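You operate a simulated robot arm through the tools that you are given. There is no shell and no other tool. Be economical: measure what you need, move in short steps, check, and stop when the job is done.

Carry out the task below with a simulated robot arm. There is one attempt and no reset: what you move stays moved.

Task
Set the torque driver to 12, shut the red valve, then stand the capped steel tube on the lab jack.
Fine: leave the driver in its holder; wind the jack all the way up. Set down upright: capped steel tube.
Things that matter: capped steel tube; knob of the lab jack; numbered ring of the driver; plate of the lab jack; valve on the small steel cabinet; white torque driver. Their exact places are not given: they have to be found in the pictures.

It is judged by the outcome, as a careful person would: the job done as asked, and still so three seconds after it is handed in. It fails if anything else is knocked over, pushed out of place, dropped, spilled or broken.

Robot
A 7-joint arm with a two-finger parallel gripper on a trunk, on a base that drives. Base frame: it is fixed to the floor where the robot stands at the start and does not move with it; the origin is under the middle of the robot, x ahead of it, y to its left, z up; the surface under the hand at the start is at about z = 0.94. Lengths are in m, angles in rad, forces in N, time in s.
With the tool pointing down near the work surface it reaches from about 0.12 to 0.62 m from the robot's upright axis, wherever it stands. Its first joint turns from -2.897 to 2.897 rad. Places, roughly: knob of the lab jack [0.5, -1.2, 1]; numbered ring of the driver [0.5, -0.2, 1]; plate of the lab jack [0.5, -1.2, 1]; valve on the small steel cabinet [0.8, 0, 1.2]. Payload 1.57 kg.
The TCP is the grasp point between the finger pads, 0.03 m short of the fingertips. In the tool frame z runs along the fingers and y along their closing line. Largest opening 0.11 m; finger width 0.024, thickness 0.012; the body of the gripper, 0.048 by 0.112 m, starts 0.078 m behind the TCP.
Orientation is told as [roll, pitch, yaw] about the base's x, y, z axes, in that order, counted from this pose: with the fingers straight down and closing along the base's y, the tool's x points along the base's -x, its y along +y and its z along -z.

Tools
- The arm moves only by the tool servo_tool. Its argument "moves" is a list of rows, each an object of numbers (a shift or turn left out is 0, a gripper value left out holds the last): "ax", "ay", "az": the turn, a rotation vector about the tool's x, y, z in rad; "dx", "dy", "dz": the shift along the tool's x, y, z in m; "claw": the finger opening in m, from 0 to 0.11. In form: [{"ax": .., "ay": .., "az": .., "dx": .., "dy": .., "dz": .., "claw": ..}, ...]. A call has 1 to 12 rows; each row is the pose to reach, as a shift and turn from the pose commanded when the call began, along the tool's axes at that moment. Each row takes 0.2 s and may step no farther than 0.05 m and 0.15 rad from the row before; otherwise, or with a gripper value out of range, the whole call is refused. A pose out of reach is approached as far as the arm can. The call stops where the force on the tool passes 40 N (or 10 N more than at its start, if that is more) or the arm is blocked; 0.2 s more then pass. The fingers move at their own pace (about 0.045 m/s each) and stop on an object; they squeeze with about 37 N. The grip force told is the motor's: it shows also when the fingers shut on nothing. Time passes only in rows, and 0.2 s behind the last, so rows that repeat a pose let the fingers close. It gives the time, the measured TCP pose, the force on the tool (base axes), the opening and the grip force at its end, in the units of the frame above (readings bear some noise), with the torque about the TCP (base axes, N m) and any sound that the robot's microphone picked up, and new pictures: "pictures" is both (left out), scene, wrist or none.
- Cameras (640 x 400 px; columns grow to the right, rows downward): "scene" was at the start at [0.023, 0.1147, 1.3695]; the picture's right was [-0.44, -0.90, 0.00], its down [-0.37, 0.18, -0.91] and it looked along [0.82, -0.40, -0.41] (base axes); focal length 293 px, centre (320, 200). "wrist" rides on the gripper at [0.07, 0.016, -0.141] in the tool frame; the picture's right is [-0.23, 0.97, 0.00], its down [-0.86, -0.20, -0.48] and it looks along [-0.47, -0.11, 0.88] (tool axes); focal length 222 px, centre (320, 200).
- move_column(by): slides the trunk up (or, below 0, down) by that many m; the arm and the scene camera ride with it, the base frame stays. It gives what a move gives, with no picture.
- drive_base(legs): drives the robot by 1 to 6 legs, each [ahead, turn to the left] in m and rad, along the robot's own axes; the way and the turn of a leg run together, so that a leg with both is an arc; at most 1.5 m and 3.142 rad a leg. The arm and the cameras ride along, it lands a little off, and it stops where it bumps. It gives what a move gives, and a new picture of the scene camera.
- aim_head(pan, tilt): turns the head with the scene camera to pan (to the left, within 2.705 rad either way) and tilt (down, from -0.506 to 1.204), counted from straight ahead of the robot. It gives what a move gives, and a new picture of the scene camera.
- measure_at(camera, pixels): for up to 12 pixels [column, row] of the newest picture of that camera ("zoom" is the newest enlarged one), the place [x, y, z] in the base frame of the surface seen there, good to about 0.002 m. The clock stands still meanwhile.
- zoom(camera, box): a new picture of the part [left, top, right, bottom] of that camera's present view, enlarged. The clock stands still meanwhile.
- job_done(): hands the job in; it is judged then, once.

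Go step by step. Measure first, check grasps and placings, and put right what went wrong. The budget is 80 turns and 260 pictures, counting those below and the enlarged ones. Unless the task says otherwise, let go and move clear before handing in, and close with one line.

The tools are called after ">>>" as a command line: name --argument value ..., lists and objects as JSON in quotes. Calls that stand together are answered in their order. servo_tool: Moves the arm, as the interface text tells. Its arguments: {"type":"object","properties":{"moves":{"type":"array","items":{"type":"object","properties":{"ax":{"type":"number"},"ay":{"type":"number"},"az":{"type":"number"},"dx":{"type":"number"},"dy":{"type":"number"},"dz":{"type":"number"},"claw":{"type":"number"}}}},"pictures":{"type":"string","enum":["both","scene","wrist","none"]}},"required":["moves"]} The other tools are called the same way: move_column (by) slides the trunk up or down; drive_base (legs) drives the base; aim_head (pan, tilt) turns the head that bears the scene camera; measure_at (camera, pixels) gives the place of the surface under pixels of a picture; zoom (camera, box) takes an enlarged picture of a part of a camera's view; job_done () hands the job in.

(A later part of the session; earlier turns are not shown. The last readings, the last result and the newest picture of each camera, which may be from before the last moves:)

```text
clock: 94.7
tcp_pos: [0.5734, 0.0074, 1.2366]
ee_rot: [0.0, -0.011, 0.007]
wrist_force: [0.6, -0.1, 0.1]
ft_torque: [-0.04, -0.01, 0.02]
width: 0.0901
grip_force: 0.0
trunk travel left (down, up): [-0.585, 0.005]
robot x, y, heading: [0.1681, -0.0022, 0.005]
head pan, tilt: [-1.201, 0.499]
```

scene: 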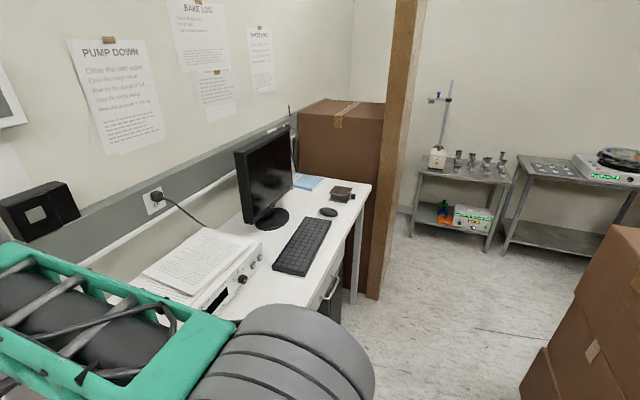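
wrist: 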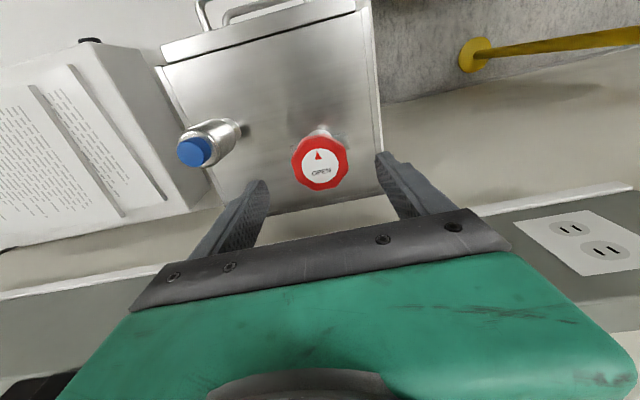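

Wheel rests with its pointer toward the robot. Now measuring the jack, the post beside it and free floor.

>>> zoom --camera "scene" --box '[280, 160, 408, 240]'

>>> measure_at --camera "scene" --pixels '[[341, 190], [333, 196], [351, 197], [327, 212], [376, 290], [388, 260], [370, 185], [340, 240], [304, 250], [550, 370], [350, 187], [600, 230]]'

```text
5.00 times, centred on (344, 200) of scene
```

zoom: 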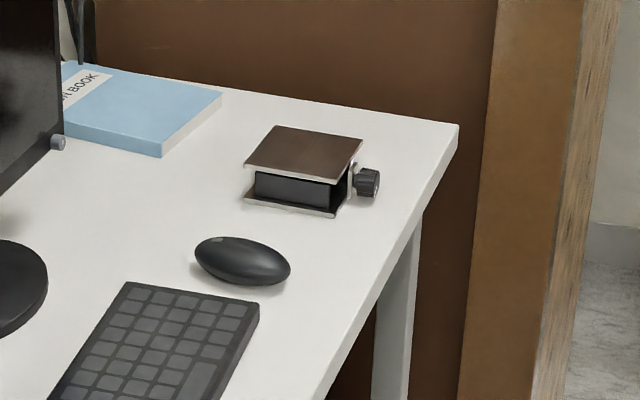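

```text
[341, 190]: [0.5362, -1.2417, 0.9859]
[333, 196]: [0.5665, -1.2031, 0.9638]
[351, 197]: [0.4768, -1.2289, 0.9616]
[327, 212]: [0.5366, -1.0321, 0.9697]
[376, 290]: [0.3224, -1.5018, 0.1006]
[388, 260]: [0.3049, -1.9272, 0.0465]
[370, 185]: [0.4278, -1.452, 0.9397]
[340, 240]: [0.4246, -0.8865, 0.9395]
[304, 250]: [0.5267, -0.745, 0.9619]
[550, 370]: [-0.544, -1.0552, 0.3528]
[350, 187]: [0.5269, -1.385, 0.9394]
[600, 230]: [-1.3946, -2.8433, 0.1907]
```

The jack's plate is at about (0.545,-1.24,0.986) and its knob faces the robot near (0.475,-1.23). I'll drive over there in stages with the arm tucked high.

>>> drive_base --legs '[[-0.28, 0], [0, -1.571], [1.1, 0], [0, 1.571]]'

>>> aim_head --pan -0.15 --tilt 0.75

```text
clock: 109.6
tcp_pos: [0.2848, -1.0969, 1.2373]
ee_rot: [0.0, -0.011, 0.005]
wrist_force: [-0.3, -0.6, -0.1]
ft_torque: [0.03, -0.02, 0.01]
width: 0.09
grip_force: 0.1
trunk travel left (down, up): [-0.585, 0.005]
robot x, y, heading: [-0.1194, -1.1037, -0.004]
head pan, tilt: [-1.201, 0.499]
```

scene: 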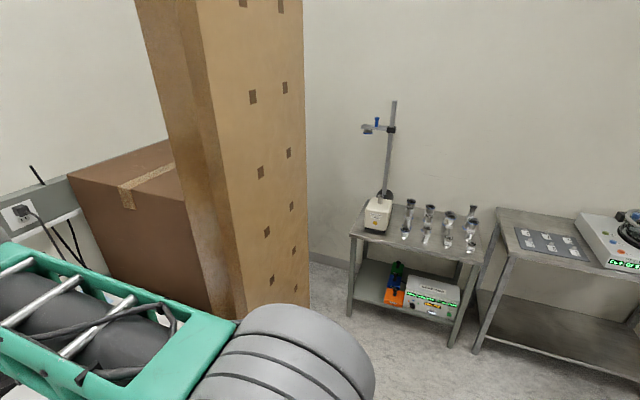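

```text
clock: 110.9
tcp_pos: [0.2856, -1.0975, 1.2366]
ee_rot: [0.0, -0.012, 0.003]
wrist_force: [0.7, 0.3, 0.6]
ft_torque: [-0.01, 0.01, 0.01]
width: 0.0903
grip_force: 0.0
trunk travel left (down, up): [-0.585, 0.005]
robot x, y, heading: [-0.117, -1.104, 0.001]
head pan, tilt: [-0.15, 0.75]
```

scene: 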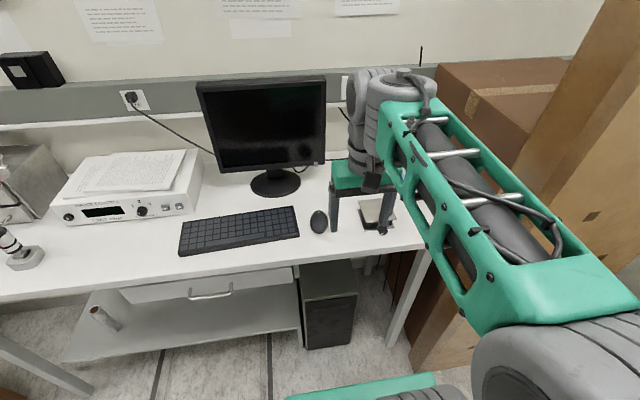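

Landed well at y≈-1.10. I'll lower the trunk, pitch the hand forward and look at the jack with the wrist camera.

>>> servo_tool --moves '[{"dy": -0.04}, {"dy": -0.08, "dx": -0.02}, {"dy": -0.12, "dx": -0.04}]' --pictures "none"

>>> move_column --by -0.15

>>> servo_tool --moves '[{"ay": -0.14}, {"ay": -0.28}, {"ay": -0.42}, {"ay": -0.56}, {"ay": -0.7}, {"ay": -0.84}, {"ay": -0.98}, {"ay": -1.05}]' --pictures "wrist"

>>> zoom --camera "wrist" --box '[240, 60, 400, 160]'

```text
clock: 111.7
tcp_pos: [0.3276, -1.2192, 1.2378]
ee_rot: [0.0, -0.012, 0.006]
wrist_force: [1.0, 0.1, -0.1]
ft_torque: [0.01, -0.01, -0.01]
width: 0.0899
grip_force: 0.2
trunk travel left (down, up): [-0.585, 0.005]
robot x, y, heading: [-0.1198, -1.1068, -0.006]
head pan, tilt: [-0.15, 0.75]
```

```text
clock: 113.5
tcp_pos: [0.3264, -1.2174, 1.09]
ee_rot: [-0.001, -0.012, 0.005]
wrist_force: [0.9, -1.1, -0.3]
ft_torque: [-0.01, 0.04, -0.01]
width: 0.09
grip_force: 0.0
trunk travel left (down, up): [-0.435, 0.155]
robot x, y, heading: [-0.115, -1.1033, 0.0]
head pan, tilt: [-0.15, 0.75]
```

```text
clock: 115.5
tcp_pos: [0.3279, -1.216, 1.0556]
ee_rot: [0.123, -1.005, -0.091]
wrist_force: [-0.6, 0.4, 0.0]
ft_torque: [-0.01, -0.01, -0.02]
width: 0.0899
grip_force: 0.0
trunk travel left (down, up): [-0.435, 0.155]
robot x, y, heading: [-0.1149, -1.1028, -0.002]
head pan, tilt: [-0.15, 0.75]
stopped in row 8: the arm was blocked; the commanded pose is now the measured one
```

wrist: 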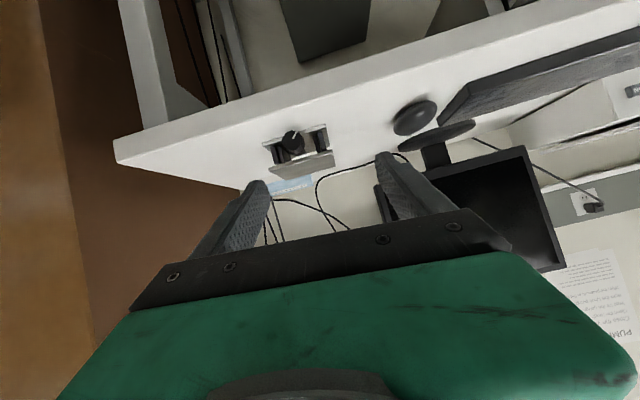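

```text
4.00 times, centred on (320, 110) of wrist
```

zoom: 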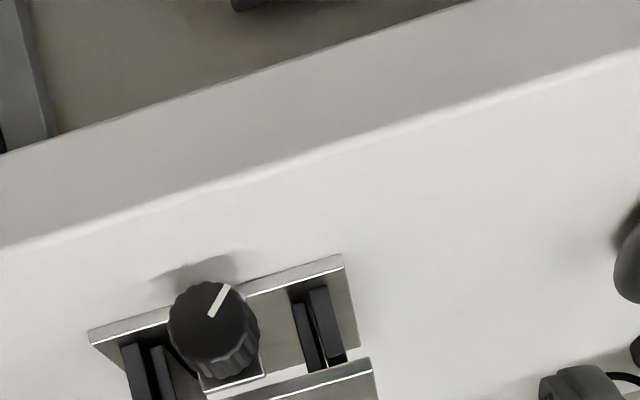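

The knob is clear at (292,140) with a white pointer. Measuring it.

>>> measure_at --camera "zoom" --pixels '[[205, 320], [175, 325], [240, 310], [215, 285], [200, 350], [250, 350], [225, 300], [95, 335], [340, 265], [370, 370], [250, 180], [325, 240]]'

>>> zoom --camera "wrist" --box '[250, 115, 346, 175]'

```text
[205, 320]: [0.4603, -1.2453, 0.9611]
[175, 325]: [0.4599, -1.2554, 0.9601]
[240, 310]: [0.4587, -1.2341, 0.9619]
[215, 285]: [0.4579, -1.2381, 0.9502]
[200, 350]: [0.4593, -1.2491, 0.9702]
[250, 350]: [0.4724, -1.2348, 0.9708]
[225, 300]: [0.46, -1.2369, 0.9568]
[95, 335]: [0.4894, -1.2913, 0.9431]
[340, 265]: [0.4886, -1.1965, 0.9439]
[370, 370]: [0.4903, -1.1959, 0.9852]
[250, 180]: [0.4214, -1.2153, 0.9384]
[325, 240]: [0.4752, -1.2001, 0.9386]
```

```text
6.67 times, centred on (298, 145) of wrist
```

zoom: 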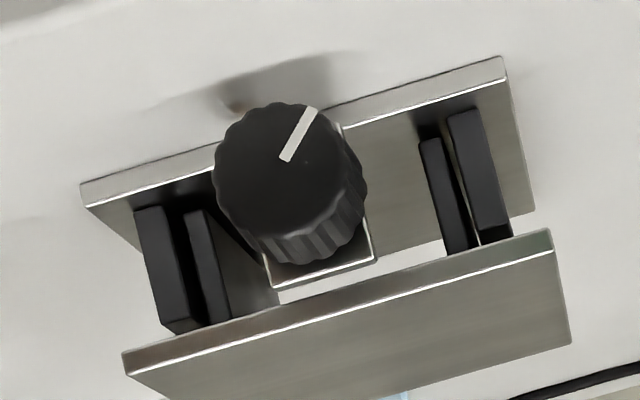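

Knob: face x≈0.459, axis y≈-1.244, z≈0.9605, radius ≈0.0125; the desk is 0.939 so only partial turns are possible low down. I'll back off slightly and bring the hand horizontal, pointing at the knob.

>>> drive_base --legs '[[-0.08, 0]]'

>>> move_column --by -0.05

>>> servo_tool --moves '[{"dx": -0.033, "dz": 0.02}, {"dx": -0.06, "dz": 0.045, "ax": 0.006, "ay": -0.1, "az": -0.012}, {"dx": -0.085, "dz": 0.07, "ax": 0.012, "ay": -0.22, "az": -0.025}, {"dx": -0.095, "dz": 0.1, "ax": 0.02, "ay": -0.35, "az": -0.04}, {"dx": -0.095, "dz": 0.125, "ax": 0.026, "ay": -0.47, "az": -0.05}, {"dx": -0.095, "dz": 0.137, "ax": 0.032, "ay": -0.566, "az": -0.062}]' --pictures "wrist"

```text
clock: 116.5
tcp_pos: [0.2466, -1.2152, 1.057]
ee_rot: [0.122, -1.004, -0.089]
wrist_force: [-0.3, 0.2, -0.9]
ft_torque: [0.02, -0.01, 0.02]
width: 0.09
grip_force: 0.1
trunk travel left (down, up): [-0.435, 0.155]
robot x, y, heading: [-0.1985, -1.1027, -0.003]
head pan, tilt: [-0.15, 0.75]
```

scene: 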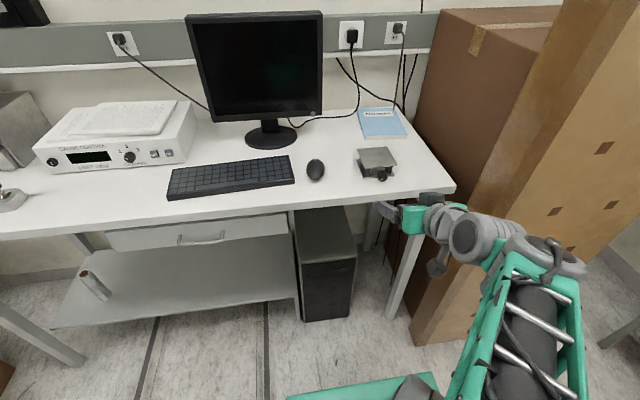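

```text
clock: 117.4
tcp_pos: [0.2475, -1.2152, 1.0056]
ee_rot: [0.124, -1.005, -0.092]
wrist_force: [-0.3, 0.0, -0.6]
ft_torque: [-0.02, -0.01, 0.0]
width: 0.0898
grip_force: 0.1
trunk travel left (down, up): [-0.385, 0.205]
robot x, y, heading: [-0.1958, -1.1029, 0.004]
head pan, tilt: [-0.15, 0.75]
```

```text
clock: 118.8
tcp_pos: [0.4163, -1.2143, 1.0131]
ee_rot: [-2.66, -1.562, 2.662]
wrist_force: [-0.2, -0.4, 0.9]
ft_torque: [-0.01, 0.0, 0.0]
width: 0.0899
grip_force: 0.1
trunk travel left (down, up): [-0.385, 0.205]
robot x, y, heading: [-0.1971, -1.1008, 0.007]
head pan, tilt: [-0.15, 0.75]
```

wrist: 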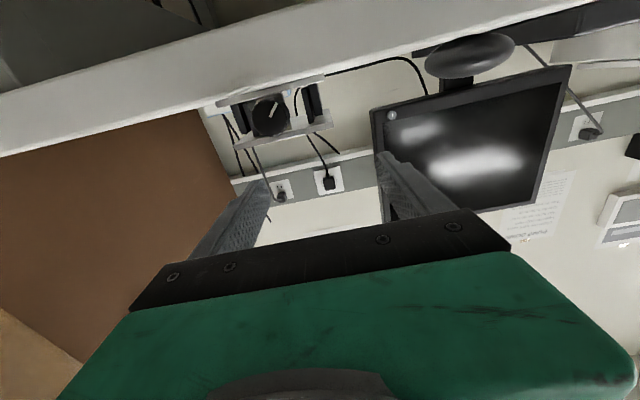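

The hand is horizontal now (tool x down, z forward). Aligning with the knob and moving in with a narrow opening.

>>> servo_tool --moves '[{"dy": -0.015, "dx": 0.024, "claw": 0.045}, {"dy": -0.0294, "dx": 0.0476}, {"dy": -0.0294, "dx": 0.0476}, {"dy": -0.0294, "dx": 0.0476}]' --pictures "wrist"

>>> zoom --camera "wrist" --box '[240, 80, 400, 180]'

```text
clock: 119.8
tcp_pos: [0.4144, -1.244, 0.9648]
ee_rot: [-2.607, -1.565, 2.609]
wrist_force: [0.1, -0.5, -0.8]
ft_torque: [0.02, 0.0, 0.02]
width: 0.045
grip_force: 0.1
trunk travel left (down, up): [-0.385, 0.205]
robot x, y, heading: [-0.1962, -1.1029, 0.004]
head pan, tilt: [-0.15, 0.75]
```

wrist: 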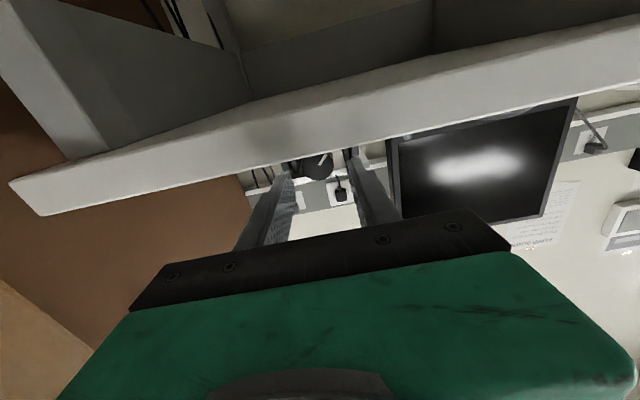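

```text
4.00 times, centred on (320, 130) of wrist
```

zoom: 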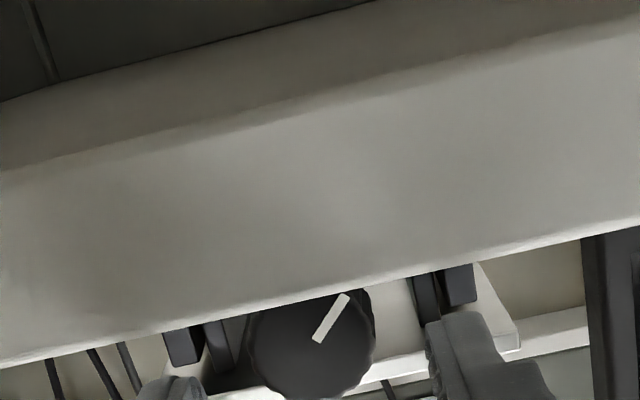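

Moving onto the knob, gripping and trying +0.5 rad (clockwise from the front).

>>> servo_tool --moves '[{"dz": 0.017}, {"dz": 0.034}, {"dz": 0.034, "claw": 0.01}, {"dz": 0.034, "claw": 0.01}, {"dz": 0.034, "claw": 0.01}, {"dz": 0.034, "az": 0.12}, {"dz": 0.034, "az": 0.25}, {"dz": 0.034, "az": 0.38}, {"dz": 0.034, "az": 0.5}]' --pictures "both"

>>> zoom --camera "scene" --box '[320, 130, 448, 210]'

```text
clock: 121.8
tcp_pos: [0.4486, -1.2476, 0.9661]
ee_rot: [1.577, -1.072, -1.581]
wrist_force: [-1.8, -25.2, -2.2]
ft_torque: [-0.82, 2.01, 0.48]
width: 0.0297
grip_force: 39.0
trunk travel left (down, up): [-0.385, 0.205]
robot x, y, heading: [-0.1974, -1.1035, -0.0]
head pan, tilt: [-0.15, 0.75]
```

scene: 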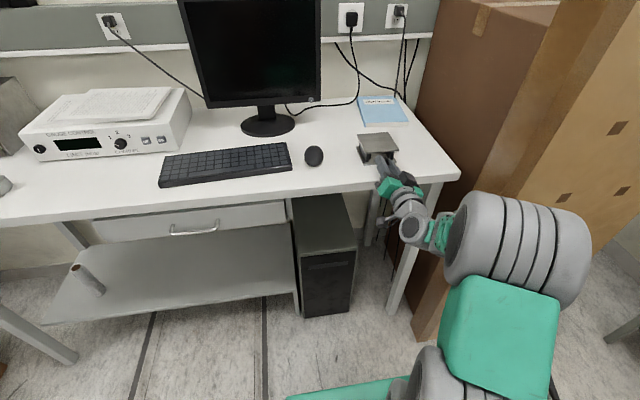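
wrist: 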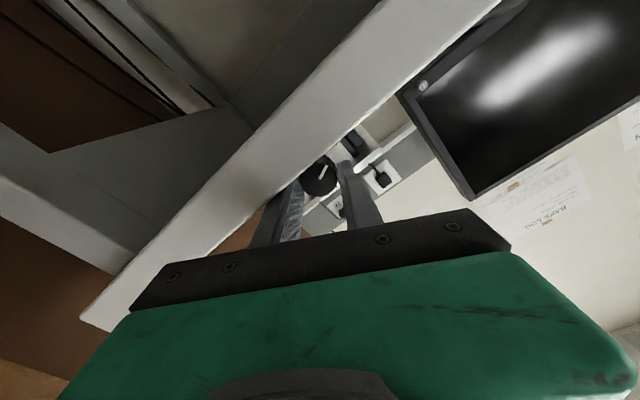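

```text
5.00 times, centred on (384, 170) of scene
```

zoom: 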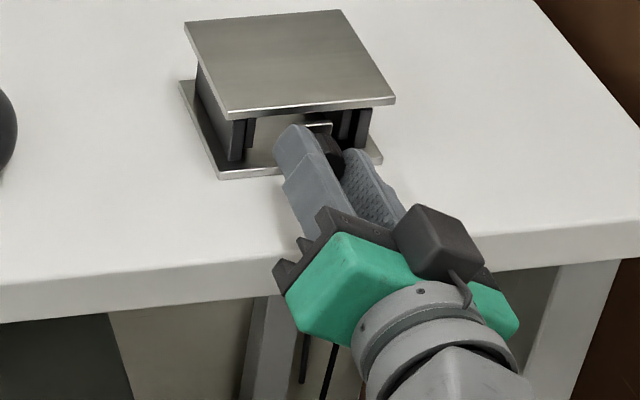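

Force of 25 N sideways built up; I'll check the plate's place and height before turning further.

>>> measure_at --camera "zoom" --pixels '[[280, 60], [225, 112], [392, 98], [190, 28], [340, 14], [180, 90], [222, 178]]'

>>> zoom --camera "wrist" --box '[270, 130, 390, 205]'

```text
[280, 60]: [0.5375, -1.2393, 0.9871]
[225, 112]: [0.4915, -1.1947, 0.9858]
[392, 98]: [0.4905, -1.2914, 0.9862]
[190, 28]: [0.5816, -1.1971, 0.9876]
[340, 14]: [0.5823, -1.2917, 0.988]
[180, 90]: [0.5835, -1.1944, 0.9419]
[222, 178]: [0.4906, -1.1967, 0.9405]
```

```text
5.33 times, centred on (330, 168) of wrist
```

zoom: 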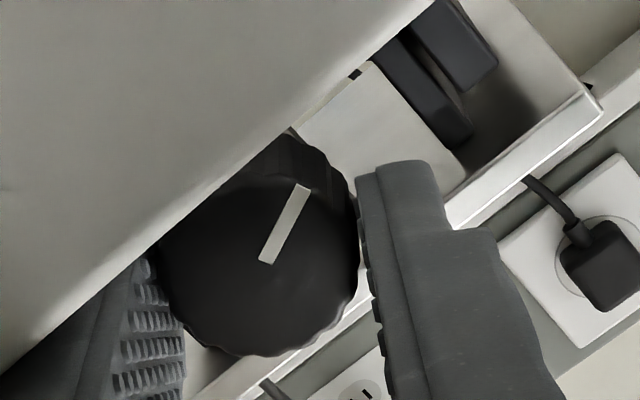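

Jack hasn't shifted, and the knob turned with the hand; the force came from turning about the TCP rather than the knob axis (5 mm lower). I'll compensate and do two ratchet strokes, then measure plate height.

>>> servo_tool --moves '[{"claw": 0.034}, {"claw": 0.034, "dx": 0.0003, "dy": 0.0003, "az": -0.14}, {"dx": 0.0005, "dy": 0.0005, "az": -0.28}, {"dx": 0.0008, "dy": 0.0008, "az": -0.42}, {"dx": 0.001, "dy": 0.001, "az": -0.56}, {"dx": 0.0012, "dy": 0.0012, "az": -0.7}, {"dx": 0.0015, "dy": 0.0015, "az": -0.85}, {"dx": 0.0017, "dy": 0.0018, "az": -1.0}]' --pictures "none"

>>> servo_tool --moves '[{"claw": 0.01}, {"claw": 0.01}, {"dx": 0.0003, "dy": -0.0006, "az": 0.14}, {"dx": 0.0006, "dy": -0.0012, "az": 0.28}, {"dx": 0.001, "dy": -0.0018, "az": 0.42}, {"dx": 0.0013, "dy": -0.0024, "az": 0.56}, {"dx": 0.0016, "dy": -0.003, "az": 0.7}, {"dx": 0.002, "dy": -0.0036, "az": 0.85}, {"dx": 0.0023, "dy": -0.0042, "az": 1.0}]' --pictures "both"

>>> zoom --camera "scene" --box '[320, 130, 448, 210]'

>>> measure_at --camera "zoom" --pixels '[[280, 60], [240, 100], [370, 90], [200, 30], [320, 20], [225, 110], [392, 96]]'

```text
clock: 123.6
tcp_pos: [0.4485, -1.2396, 0.9679]
ee_rot: [-1.587, -1.065, 1.586]
wrist_force: [0.1, 2.8, 6.7]
ft_torque: [0.24, 0.18, -0.13]
width: 0.0344
grip_force: 0.2
trunk travel left (down, up): [-0.385, 0.205]
robot x, y, heading: [-0.1993, -1.1039, 0.0]
head pan, tilt: [-0.15, 0.75]
```

```text
clock: 125.6
tcp_pos: [0.4495, -1.2455, 0.9653]
ee_rot: [1.579, -1.071, -1.579]
wrist_force: [9.9, -12.0, 11.2]
ft_torque: [-0.47, -0.15, -0.7]
width: 0.0291
grip_force: 39.0
trunk travel left (down, up): [-0.385, 0.205]
robot x, y, heading: [-0.199, -1.1074, 0.0]
head pan, tilt: [-0.15, 0.75]
```

scene: 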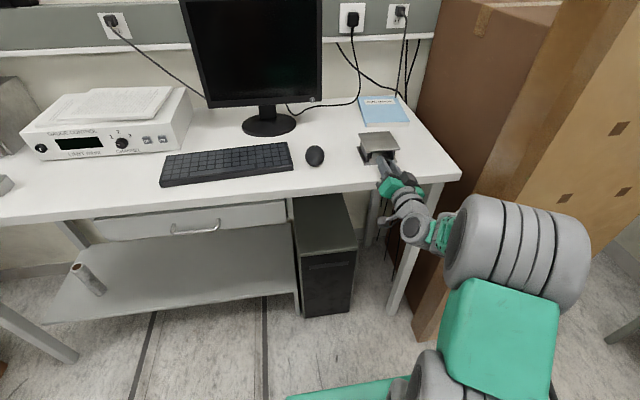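
wrist: 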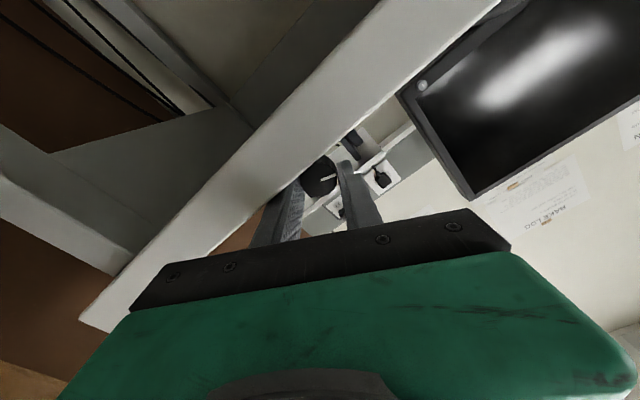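

```text
5.00 times, centred on (384, 170) of scene
```

zoom: 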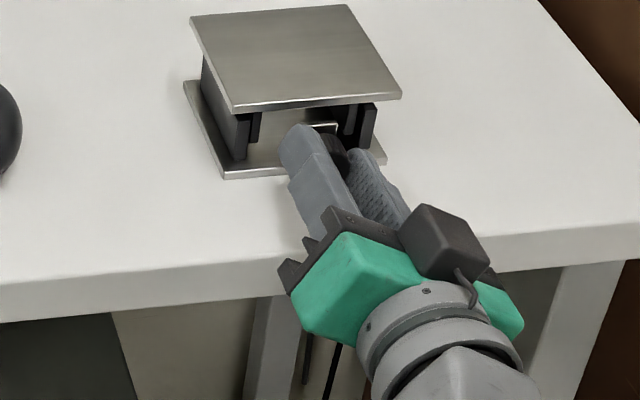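

```text
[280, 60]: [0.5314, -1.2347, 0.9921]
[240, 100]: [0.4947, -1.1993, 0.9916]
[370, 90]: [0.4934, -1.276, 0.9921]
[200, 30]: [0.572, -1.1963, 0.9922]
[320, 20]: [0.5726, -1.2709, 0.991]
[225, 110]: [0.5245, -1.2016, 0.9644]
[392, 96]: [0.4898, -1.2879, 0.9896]
```

The plate rose to 0.992, so clockwise raises it (~4 mm/rad) and the knob rises by about half. I'll do two more ratchet strokes with growing range, tracking the rising knob.

>>> servo_tool --moves '[{"claw": 0.034}, {"claw": 0.034}, {"dx": 0.0002, "dy": 0.001, "az": -0.14}, {"dx": 0.0004, "dy": 0.002, "az": -0.28}, {"dx": 0.0005, "dy": 0.003, "az": -0.42}, {"dx": 0.0006, "dy": 0.0035, "az": -0.56}, {"dx": 0.0007, "dy": 0.0038, "az": -0.7}, {"dx": 0.0009, "dy": 0.004, "az": -0.84}, {"dx": 0.001, "dy": 0.0041, "az": -0.98}, {"dx": 0.001, "dy": 0.0041, "az": -1.1}]' --pictures "none"

>>> servo_tool --moves '[{"claw": 0.01}, {"claw": 0.01}, {"dy": -0.0005, "az": 0.14}, {"dy": -0.001, "az": 0.28}, {"dy": -0.0015, "az": 0.42}, {"dy": -0.002, "az": 0.56}, {"dy": -0.0025, "az": 0.7}, {"dy": -0.003, "az": 0.84}, {"dy": -0.0034, "az": 0.98}, {"dy": -0.0039, "az": 1.1}, {"dy": -0.0042, "az": 1.2}]' --pictures "none"

>>> servo_tool --moves '[{"claw": 0.034}, {"claw": 0.034}, {"dx": 0.0003, "dy": 0.0006, "az": -0.145}, {"dx": 0.0006, "dy": 0.001, "az": -0.29}, {"dx": 0.0009, "dy": 0.0014, "az": -0.435}, {"dx": 0.0012, "dy": 0.0018, "az": -0.58}, {"dx": 0.0014, "dy": 0.0022, "az": -0.725}, {"dx": 0.0017, "dy": 0.0025, "az": -0.87}, {"dx": 0.0019, "dy": 0.0027, "az": -1.015}, {"dx": 0.002, "dy": 0.0028, "az": -1.16}, {"dx": 0.0021, "dy": 0.0029, "az": -1.3}]' --pictures "none"

>>> servo_tool --moves '[{"claw": 0.01}, {"claw": 0.01}, {"dy": -0.0005, "az": 0.14}, {"dy": -0.001, "az": 0.28}, {"dy": -0.0014, "az": 0.42}, {"dy": -0.0019, "az": 0.56}, {"dy": -0.0024, "az": 0.7}, {"dy": -0.0028, "az": 0.84}, {"dy": -0.0033, "az": 0.98}, {"dy": -0.0038, "az": 1.12}, {"dy": -0.0042, "az": 1.26}, {"dx": 0.0003, "dy": -0.0047, "az": 1.4}]' --pictures "both"

>>> zoom --camera "scene" --box '[320, 130, 448, 210]'

>>> measure_at --camera "zoom" --pixels '[[280, 60], [240, 90], [370, 80], [210, 30], [320, 15]]'

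```text
clock: 127.8
tcp_pos: [0.448, -1.2399, 0.9684]
ee_rot: [-1.587, -0.965, 1.586]
wrist_force: [1.1, 5.8, 9.5]
ft_torque: [0.36, 0.21, -0.15]
width: 0.0332
grip_force: 0.0
trunk travel left (down, up): [-0.385, 0.205]
robot x, y, heading: [-0.1968, -1.1105, 0.002]
head pan, tilt: [-0.15, 0.75]
```

```text
clock: 130.2
tcp_pos: [0.4481, -1.2486, 0.9686]
ee_rot: [1.58, -0.97, -1.583]
wrist_force: [5.6, -32.0, 7.6]
ft_torque: [-0.15, -0.55, -0.77]
width: 0.0293
grip_force: 39.0
trunk travel left (down, up): [-0.385, 0.205]
robot x, y, heading: [-0.1997, -1.1054, -0.002]
head pan, tilt: [-0.15, 0.75]
```

```text
clock: 132.6
tcp_pos: [0.4496, -1.2394, 0.9704]
ee_rot: [-1.579, -0.864, 1.58]
wrist_force: [-1.0, 5.4, 7.2]
ft_torque: [0.31, 0.48, 0.0]
width: 0.0335
grip_force: 0.1
trunk travel left (down, up): [-0.385, 0.205]
robot x, y, heading: [-0.1969, -1.1021, 0.003]
head pan, tilt: [-0.15, 0.75]
```

```text
clock: 135.4
tcp_pos: [0.4488, -1.251, 0.9693]
ee_rot: [1.57, -0.88, -1.581]
wrist_force: [6.8, -13.1, -4.0]
ft_torque: [-0.4, -0.3, -0.73]
width: 0.0292
grip_force: 38.8
trunk travel left (down, up): [-0.385, 0.205]
robot x, y, heading: [-0.1969, -1.1063, -0.014]
head pan, tilt: [-0.15, 0.75]
stopped in row 12: the force on the tool passed its limit at 41 N (the readings are from after the stop); the commanded pose is now the measured one
```

scene: 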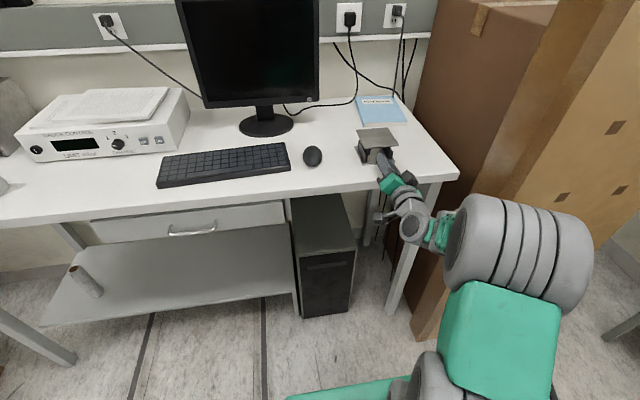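
wrist: 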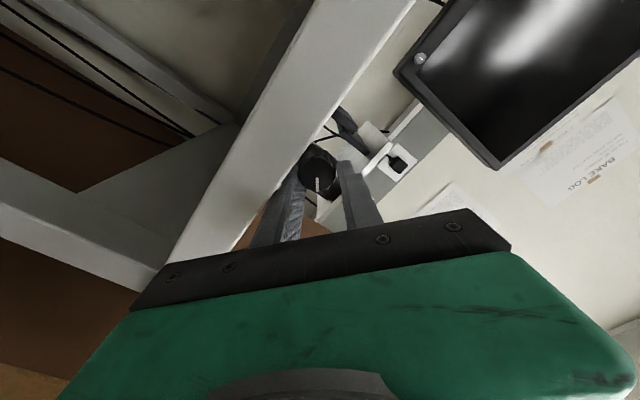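

```text
5.00 times, centred on (384, 170) of scene
```

zoom: 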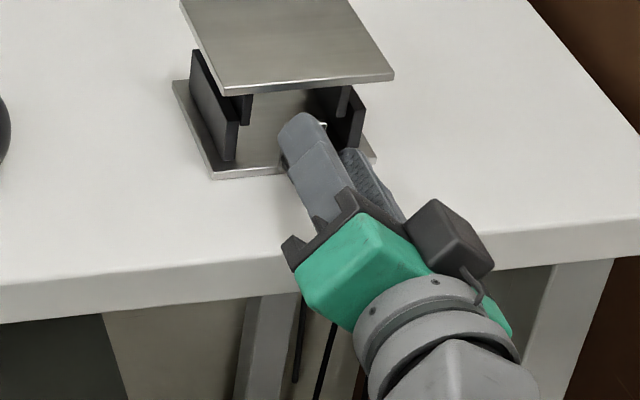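

```text
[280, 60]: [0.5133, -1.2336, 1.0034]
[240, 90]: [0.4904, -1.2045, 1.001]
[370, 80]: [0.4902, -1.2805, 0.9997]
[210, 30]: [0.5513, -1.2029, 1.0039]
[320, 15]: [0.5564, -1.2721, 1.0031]
```

The plate is at 1.003 (≈4.2 mm/rad). The force pattern shows the knob axis actually stays at z≈0.9605, so I'll restore that pivot and run several strokes of 1.2 rad.

>>> servo_tool --moves '[{"claw": 0.033}, {"claw": 0.033}, {"dx": 0.001, "dy": 0.001, "az": -0.14}, {"dx": 0.0022, "dy": 0.002, "az": -0.28}, {"dx": 0.0033, "dy": 0.0028, "az": -0.42}, {"dx": 0.0046, "dy": 0.0036, "az": -0.56}, {"dx": 0.0058, "dy": 0.0044, "az": -0.7}, {"dx": 0.0068, "dy": 0.005, "az": -0.84}, {"dx": 0.0077, "dy": 0.0056, "az": -0.98}, {"dx": 0.0086, "dy": 0.0062, "az": -1.12}, {"dx": 0.0093, "dy": 0.0066, "az": -1.26}, {"dx": 0.0093, "dy": 0.0066, "az": -1.29}]' --pictures "none"

>>> servo_tool --moves '[{"claw": 0.01}, {"claw": 0.01}, {"dx": 0.0001, "dy": -0.0011, "az": 0.15}, {"dx": 0.0004, "dy": -0.0022, "az": 0.3}, {"dx": 0.0008, "dy": -0.0031, "az": 0.45}, {"dx": 0.0013, "dy": -0.004, "az": 0.6}, {"dx": 0.002, "dy": -0.0048, "az": 0.75}, {"dx": 0.0028, "dy": -0.0055, "az": 0.9}, {"dx": 0.0036, "dy": -0.0061, "az": 1.05}, {"dx": 0.0045, "dy": -0.0066, "az": 1.2}]' --pictures "none"

>>> servo_tool --moves '[{"claw": 0.033}, {"claw": 0.033}, {"dx": 0.0001, "dy": 0.0011, "az": -0.15}, {"dx": 0.0004, "dy": 0.0022, "az": -0.3}, {"dx": 0.0008, "dy": 0.0031, "az": -0.45}, {"dx": 0.0013, "dy": 0.004, "az": -0.6}, {"dx": 0.002, "dy": 0.0048, "az": -0.75}, {"dx": 0.0028, "dy": 0.0055, "az": -0.9}, {"dx": 0.0036, "dy": 0.0061, "az": -1.05}, {"dx": 0.0045, "dy": 0.0066, "az": -1.2}]' --pictures "none"

>>> servo_tool --moves '[{"claw": 0.01}, {"claw": 0.01}, {"dx": 0.0001, "dy": -0.0011, "az": 0.15}, {"dx": 0.0004, "dy": -0.0022, "az": 0.3}, {"dx": 0.0008, "dy": -0.0031, "az": 0.45}, {"dx": 0.0013, "dy": -0.004, "az": 0.6}, {"dx": 0.002, "dy": -0.0048, "az": 0.75}, {"dx": 0.0028, "dy": -0.0055, "az": 0.9}, {"dx": 0.0036, "dy": -0.0061, "az": 1.05}, {"dx": 0.0045, "dy": -0.0066, "az": 1.2}]' --pictures "both"

>>> zoom --camera "scene" --box '[320, 125, 448, 205]'

>>> measure_at --camera "zoom" --pixels '[[280, 60], [240, 80], [350, 80], [210, 200], [180, 120]]'

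```text
clock: 138.0
tcp_pos: [0.4479, -1.2355, 0.9702]
ee_rot: [-1.577, -0.973, 1.571]
wrist_force: [0.6, -0.8, 6.8]
ft_torque: [0.13, 0.06, -0.05]
width: 0.0357
grip_force: 2.2
trunk travel left (down, up): [-0.385, 0.205]
robot x, y, heading: [-0.1966, -1.1059, 0.001]
head pan, tilt: [-0.15, 0.75]
```

```text
clock: 140.2
tcp_pos: [0.4485, -1.2484, 0.9674]
ee_rot: [1.574, -0.965, -1.584]
wrist_force: [-0.2, -31.7, 17.0]
ft_torque: [-1.11, 1.68, 0.08]
width: 0.0296
grip_force: 13.0
trunk travel left (down, up): [-0.385, 0.205]
robot x, y, heading: [-0.1987, -1.1052, -0.017]
head pan, tilt: [-0.15, 0.75]
```

```text
clock: 142.4
tcp_pos: [0.4467, -1.2357, 0.9704]
ee_rot: [-1.579, -0.972, 1.574]
wrist_force: [0.1, 0.5, 8.8]
ft_torque: [0.22, 0.12, -0.08]
width: 0.0357
grip_force: 1.9
trunk travel left (down, up): [-0.385, 0.205]
robot x, y, heading: [-0.1982, -1.1033, -0.002]
head pan, tilt: [-0.15, 0.75]
```

```text
clock: 144.6
tcp_pos: [0.447, -1.2493, 0.9683]
ee_rot: [1.577, -0.963, -1.589]
wrist_force: [2.8, -33.7, 12.0]
ft_torque: [-0.66, -0.72, -0.41]
width: 0.0292
grip_force: 39.0
trunk travel left (down, up): [-0.385, 0.205]
robot x, y, heading: [-0.1962, -1.103, -0.009]
head pan, tilt: [-0.15, 0.75]
```

scene: 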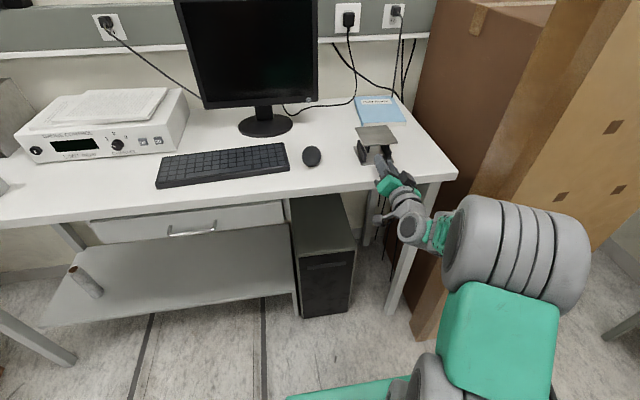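
wrist: 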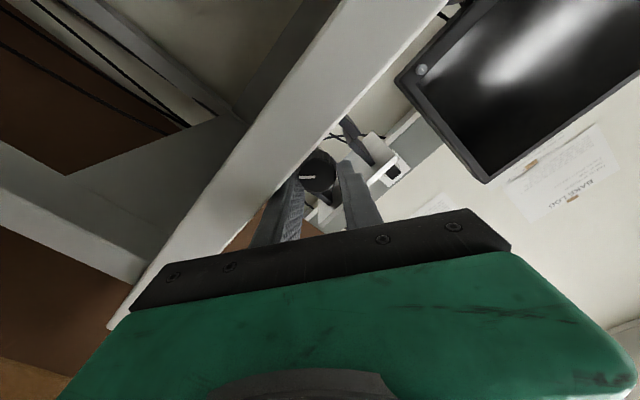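

```text
5.00 times, centred on (384, 165) of scene
```

zoom: 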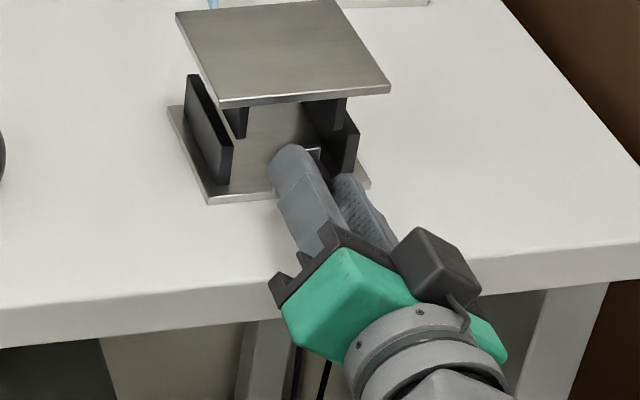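

```text
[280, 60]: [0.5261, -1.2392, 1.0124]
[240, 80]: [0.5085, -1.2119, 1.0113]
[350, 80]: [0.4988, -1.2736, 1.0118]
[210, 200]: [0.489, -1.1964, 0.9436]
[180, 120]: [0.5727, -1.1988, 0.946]
```

The plate is at 1.012 and the jack base hasn't moved. My commanded pivot had drifted ~4 mm; I'll correct it and do three more strokes.

>>> servo_tool --moves '[{"claw": 0.036}, {"claw": 0.036}, {"dx": 0.0007, "dy": -0.001, "az": -0.15}, {"dx": 0.0012, "dy": -0.001, "az": -0.3}, {"dx": 0.0018, "dy": -0.0006, "az": -0.45}, {"dx": 0.0024, "dy": 0, "az": -0.6}, {"dx": 0.003, "dy": 0.0006, "az": -0.75}, {"dx": 0.0038, "dy": 0.001, "az": -0.9}, {"dx": 0.0046, "dy": 0.0014, "az": -1.05}, {"dx": 0.0052, "dy": 0.0018, "az": -1.2}]' --pictures "none"

>>> servo_tool --moves '[{"claw": 0.01}, {"claw": 0.01}, {"dx": 0.0001, "dy": -0.0012, "az": 0.15}, {"dx": 0.0005, "dy": -0.0024, "az": 0.3}, {"dx": 0.0009, "dy": -0.0035, "az": 0.45}, {"dx": 0.0014, "dy": -0.0045, "az": 0.6}, {"dx": 0.0022, "dy": -0.0054, "az": 0.75}, {"dx": 0.0031, "dy": -0.0062, "az": 0.9}, {"dx": 0.004, "dy": -0.0069, "az": 1.05}, {"dx": 0.0051, "dy": -0.0074, "az": 1.2}]' --pictures "none"

>>> servo_tool --moves '[{"claw": 0.036}, {"claw": 0.036}, {"dx": 0.0001, "dy": 0.0012, "az": -0.15}, {"dx": 0.0005, "dy": 0.0024, "az": -0.3}, {"dx": 0.0009, "dy": 0.0035, "az": -0.45}, {"dx": 0.0014, "dy": 0.0045, "az": -0.6}, {"dx": 0.0022, "dy": 0.0054, "az": -0.75}, {"dx": 0.0031, "dy": 0.0062, "az": -0.9}, {"dx": 0.004, "dy": 0.0069, "az": -1.05}, {"dx": 0.0051, "dy": 0.0074, "az": -1.2}]' --pictures "none"

>>> servo_tool --moves '[{"claw": 0.01}, {"claw": 0.01}, {"dx": 0.0001, "dy": -0.0012, "az": 0.15}, {"dx": 0.0005, "dy": -0.0024, "az": 0.3}, {"dx": 0.0009, "dy": -0.0035, "az": 0.45}, {"dx": 0.0014, "dy": -0.0045, "az": 0.6}, {"dx": 0.0022, "dy": -0.0054, "az": 0.75}, {"dx": 0.0031, "dy": -0.0062, "az": 0.9}, {"dx": 0.004, "dy": -0.0069, "az": 1.05}, {"dx": 0.0051, "dy": -0.0074, "az": 1.2}]' --pictures "wrist"

>>> zoom --camera "scene" --box '[320, 115, 448, 195]'

>>> measure_at --camera "zoom" --pixels '[[280, 80], [260, 100], [340, 110], [180, 200], [205, 245]]'

>>> zoom --camera "wrist" --box '[260, 130, 380, 205]'

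```text
clock: 146.8
tcp_pos: [0.448, -1.2387, 0.9693]
ee_rot: [-1.59, -0.972, 1.581]
wrist_force: [0.4, 11.5, 19.3]
ft_torque: [0.76, 0.51, -0.36]
width: 0.0349
grip_force: 0.1
trunk travel left (down, up): [-0.385, 0.205]
robot x, y, heading: [-0.1962, -1.105, -0.003]
head pan, tilt: [-0.15, 0.75]
```

```text
clock: 149.0
tcp_pos: [0.4471, -1.2488, 0.9678]
ee_rot: [1.583, -0.967, -1.588]
wrist_force: [-2.4, 12.4, 13.1]
ft_torque: [-0.67, 0.93, 0.58]
width: 0.0296
grip_force: 17.1
trunk travel left (down, up): [-0.385, 0.205]
robot x, y, heading: [-0.1931, -1.103, -0.001]
head pan, tilt: [-0.15, 0.75]
```

```text
clock: 151.2
tcp_pos: [0.4462, -1.2379, 0.9689]
ee_rot: [-1.589, -0.97, 1.581]
wrist_force: [1.9, 12.0, 20.6]
ft_torque: [0.73, 0.53, -0.36]
width: 0.0347
grip_force: 0.1
trunk travel left (down, up): [-0.385, 0.205]
robot x, y, heading: [-0.1983, -1.1071, -0.002]
head pan, tilt: [-0.15, 0.75]
```

```text
clock: 153.4
tcp_pos: [0.4482, -1.2475, 0.968]
ee_rot: [1.583, -0.969, -1.588]
wrist_force: [-5.3, 9.5, 14.5]
ft_torque: [-0.86, 1.47, 0.56]
width: 0.0294
grip_force: 27.9
trunk travel left (down, up): [-0.385, 0.205]
robot x, y, heading: [-0.198, -1.1058, -0.006]
head pan, tilt: [-0.15, 0.75]
```

wrist: 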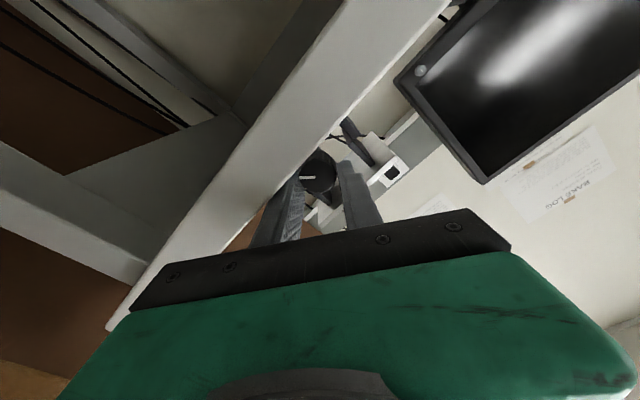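

```text
5.00 times, centred on (384, 155) of scene
```

zoom: 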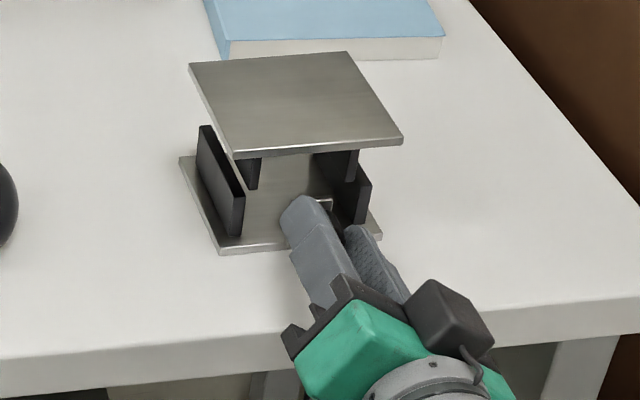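

```text
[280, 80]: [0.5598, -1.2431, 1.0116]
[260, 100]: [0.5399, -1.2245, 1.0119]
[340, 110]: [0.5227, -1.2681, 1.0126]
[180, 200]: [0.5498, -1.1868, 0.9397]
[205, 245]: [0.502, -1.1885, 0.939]
```

```text
5.33 times, centred on (320, 168) of wrist
```

zoom: 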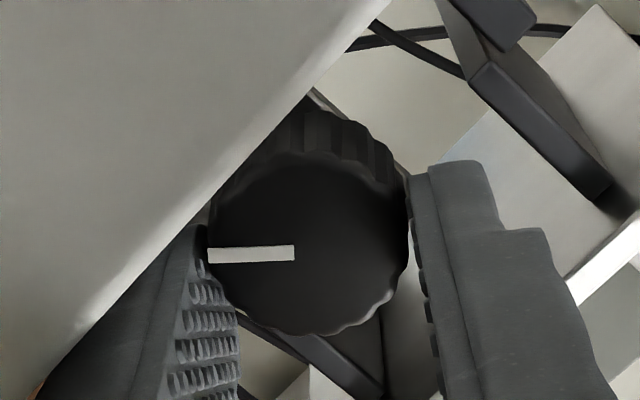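

No gain in these strokes: either the top stop is reached or the open fingers dragged the knob back. I'll return with the hand withdrawn off the knob, then stroke and compare the pointer.

>>> servo_tool --moves '[{"claw": 0.042}, {"claw": 0.042}, {"dz": -0.035}, {"dz": -0.035, "dx": 0.0005, "dy": 0.001, "az": -0.15}, {"dz": -0.035, "dx": 0.001, "dy": 0.002, "az": -0.3}, {"dz": -0.035, "dx": 0.0015, "dy": 0.003, "az": -0.45}, {"dz": -0.035, "dx": 0.002, "dy": 0.0045, "az": -0.6}, {"dz": -0.035, "dx": 0.0025, "dy": 0.006, "az": -0.75}, {"dz": -0.035, "dx": 0.003, "dy": 0.007, "az": -0.9}, {"dz": -0.035, "dx": 0.0037, "dy": 0.0083, "az": -1.05}, {"dz": -0.035, "dx": 0.0044, "dy": 0.0094, "az": -1.2}]' --pictures "wrist"

>>> zoom --camera "wrist" --box '[260, 100, 400, 187]'

>>> zoom --camera "scene" --box '[336, 120, 416, 170]'

```text
clock: 155.8
tcp_pos: [0.4117, -1.2379, 0.9665]
ee_rot: [-1.574, -0.973, 1.568]
wrist_force: [-1.5, 2.3, 3.3]
ft_torque: [0.16, 0.01, 0.07]
width: 0.0421
grip_force: 0.6
trunk travel left (down, up): [-0.385, 0.205]
robot x, y, heading: [-0.1989, -1.1044, -0.005]
head pan, tilt: [-0.15, 0.75]
```

wrist: 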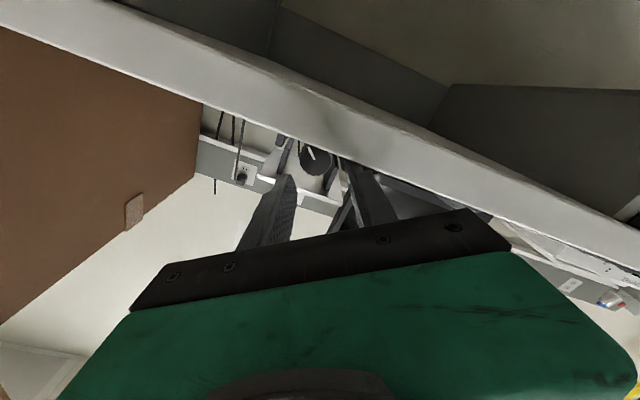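

```text
4.57 times, centred on (330, 144) of wrist
```

zoom: 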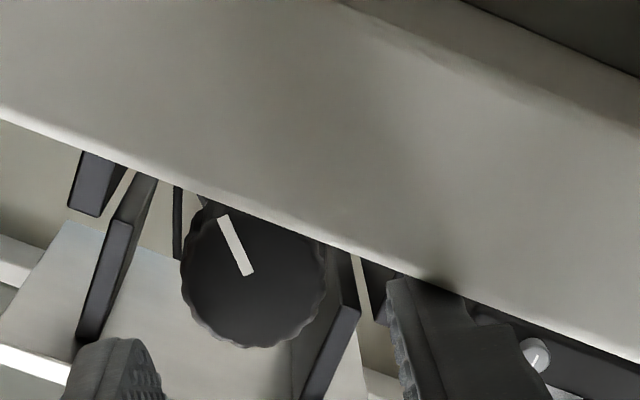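

```text
8.00 times, centred on (376, 145) of scene
```

zoom: 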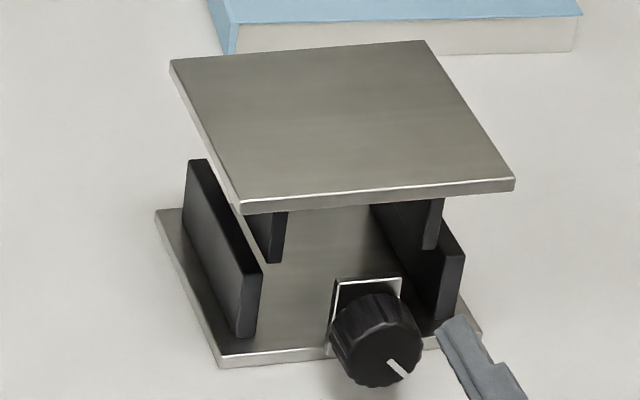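

The knob pointer is at about 4 o'clock now. One clean stroke with the proper pivot, then compare.

>>> servo_tool --moves '[{"dx": 0.0022, "dy": -0.002, "az": 0.1, "claw": 0.036}, {"dx": 0.0022, "dy": -0.002, "az": 0.1, "dz": 0.018}, {"dx": 0.0022, "dy": -0.002, "az": 0.1, "dz": 0.036}, {"dx": 0.0022, "dy": -0.002, "az": 0.1, "dz": 0.036, "claw": 0.01}, {"dx": 0.0022, "dy": -0.002, "az": 0.1, "dz": 0.036}, {"dx": 0.0025, "dy": -0.003, "az": 0.24, "dz": 0.036}, {"dx": 0.0028, "dy": -0.0038, "az": 0.38, "dz": 0.036}, {"dx": 0.003, "dy": -0.0045, "az": 0.52, "dz": 0.036}, {"dx": 0.0034, "dy": -0.0052, "az": 0.66, "dz": 0.036}, {"dx": 0.0041, "dy": -0.0058, "az": 0.8, "dz": 0.036}, {"dx": 0.0048, "dy": -0.0063, "az": 0.95, "dz": 0.036}, {"dx": 0.0055, "dy": -0.0068, "az": 1.1, "dz": 0.036}]' --pictures "wrist"

>>> servo_tool --moves '[{"claw": 0.042}, {"claw": 0.042}, {"dz": -0.02}, {"dz": -0.036}]' --pictures "none"

>>> zoom --camera "scene" --box '[336, 120, 416, 170]'

>>> measure_at --camera "zoom" --pixels '[[330, 100], [280, 180], [450, 170], [220, 360], [375, 340], [390, 300]]'

```text
clock: 156.4
tcp_pos: [0.4269, -1.2414, 0.9652]
ee_rot: [-1.572, -1.078, 1.567]
wrist_force: [-11.6, 2.6, 4.4]
ft_torque: [0.13, 0.3, 0.27]
width: 0.0355
grip_force: 0.0
trunk travel left (down, up): [-0.385, 0.205]
robot x, y, heading: [-0.1992, -1.1029, -0.002]
head pan, tilt: [-0.15, 0.75]
stopped in row 3: the force on the tool passed its limit at 54 N (the readings are from after the stop); the commanded pose is now the measured one
```

wrist: 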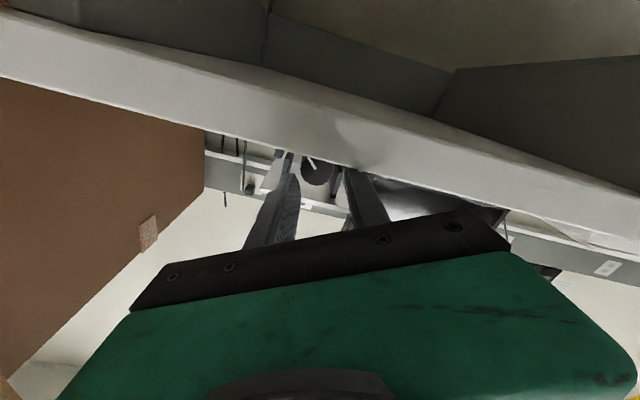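

```text
clock: 157.4
tcp_pos: [0.3921, -1.2396, 0.9638]
ee_rot: [-1.567, -1.079, 1.562]
wrist_force: [0.3, 1.2, 2.1]
ft_torque: [0.11, -0.08, 0.05]
width: 0.0416
grip_force: 0.1
trunk travel left (down, up): [-0.385, 0.205]
robot x, y, heading: [-0.2005, -1.1046, -0.005]
head pan, tilt: [-0.15, 0.75]
```

```text
8.00 times, centred on (376, 145) of scene
```

zoom: 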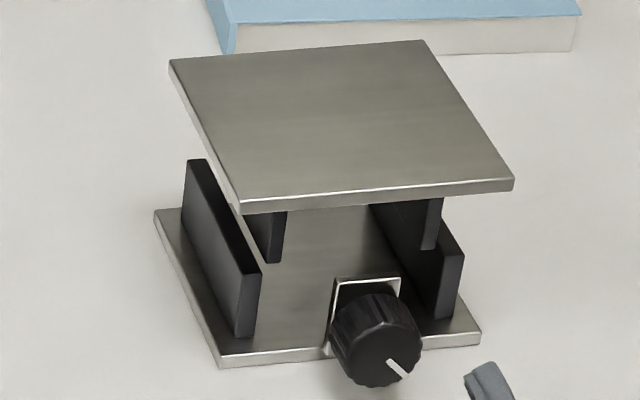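

```text
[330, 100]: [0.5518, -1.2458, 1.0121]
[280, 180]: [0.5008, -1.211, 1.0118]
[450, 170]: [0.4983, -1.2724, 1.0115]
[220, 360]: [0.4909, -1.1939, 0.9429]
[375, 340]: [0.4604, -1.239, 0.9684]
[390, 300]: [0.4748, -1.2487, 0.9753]
```

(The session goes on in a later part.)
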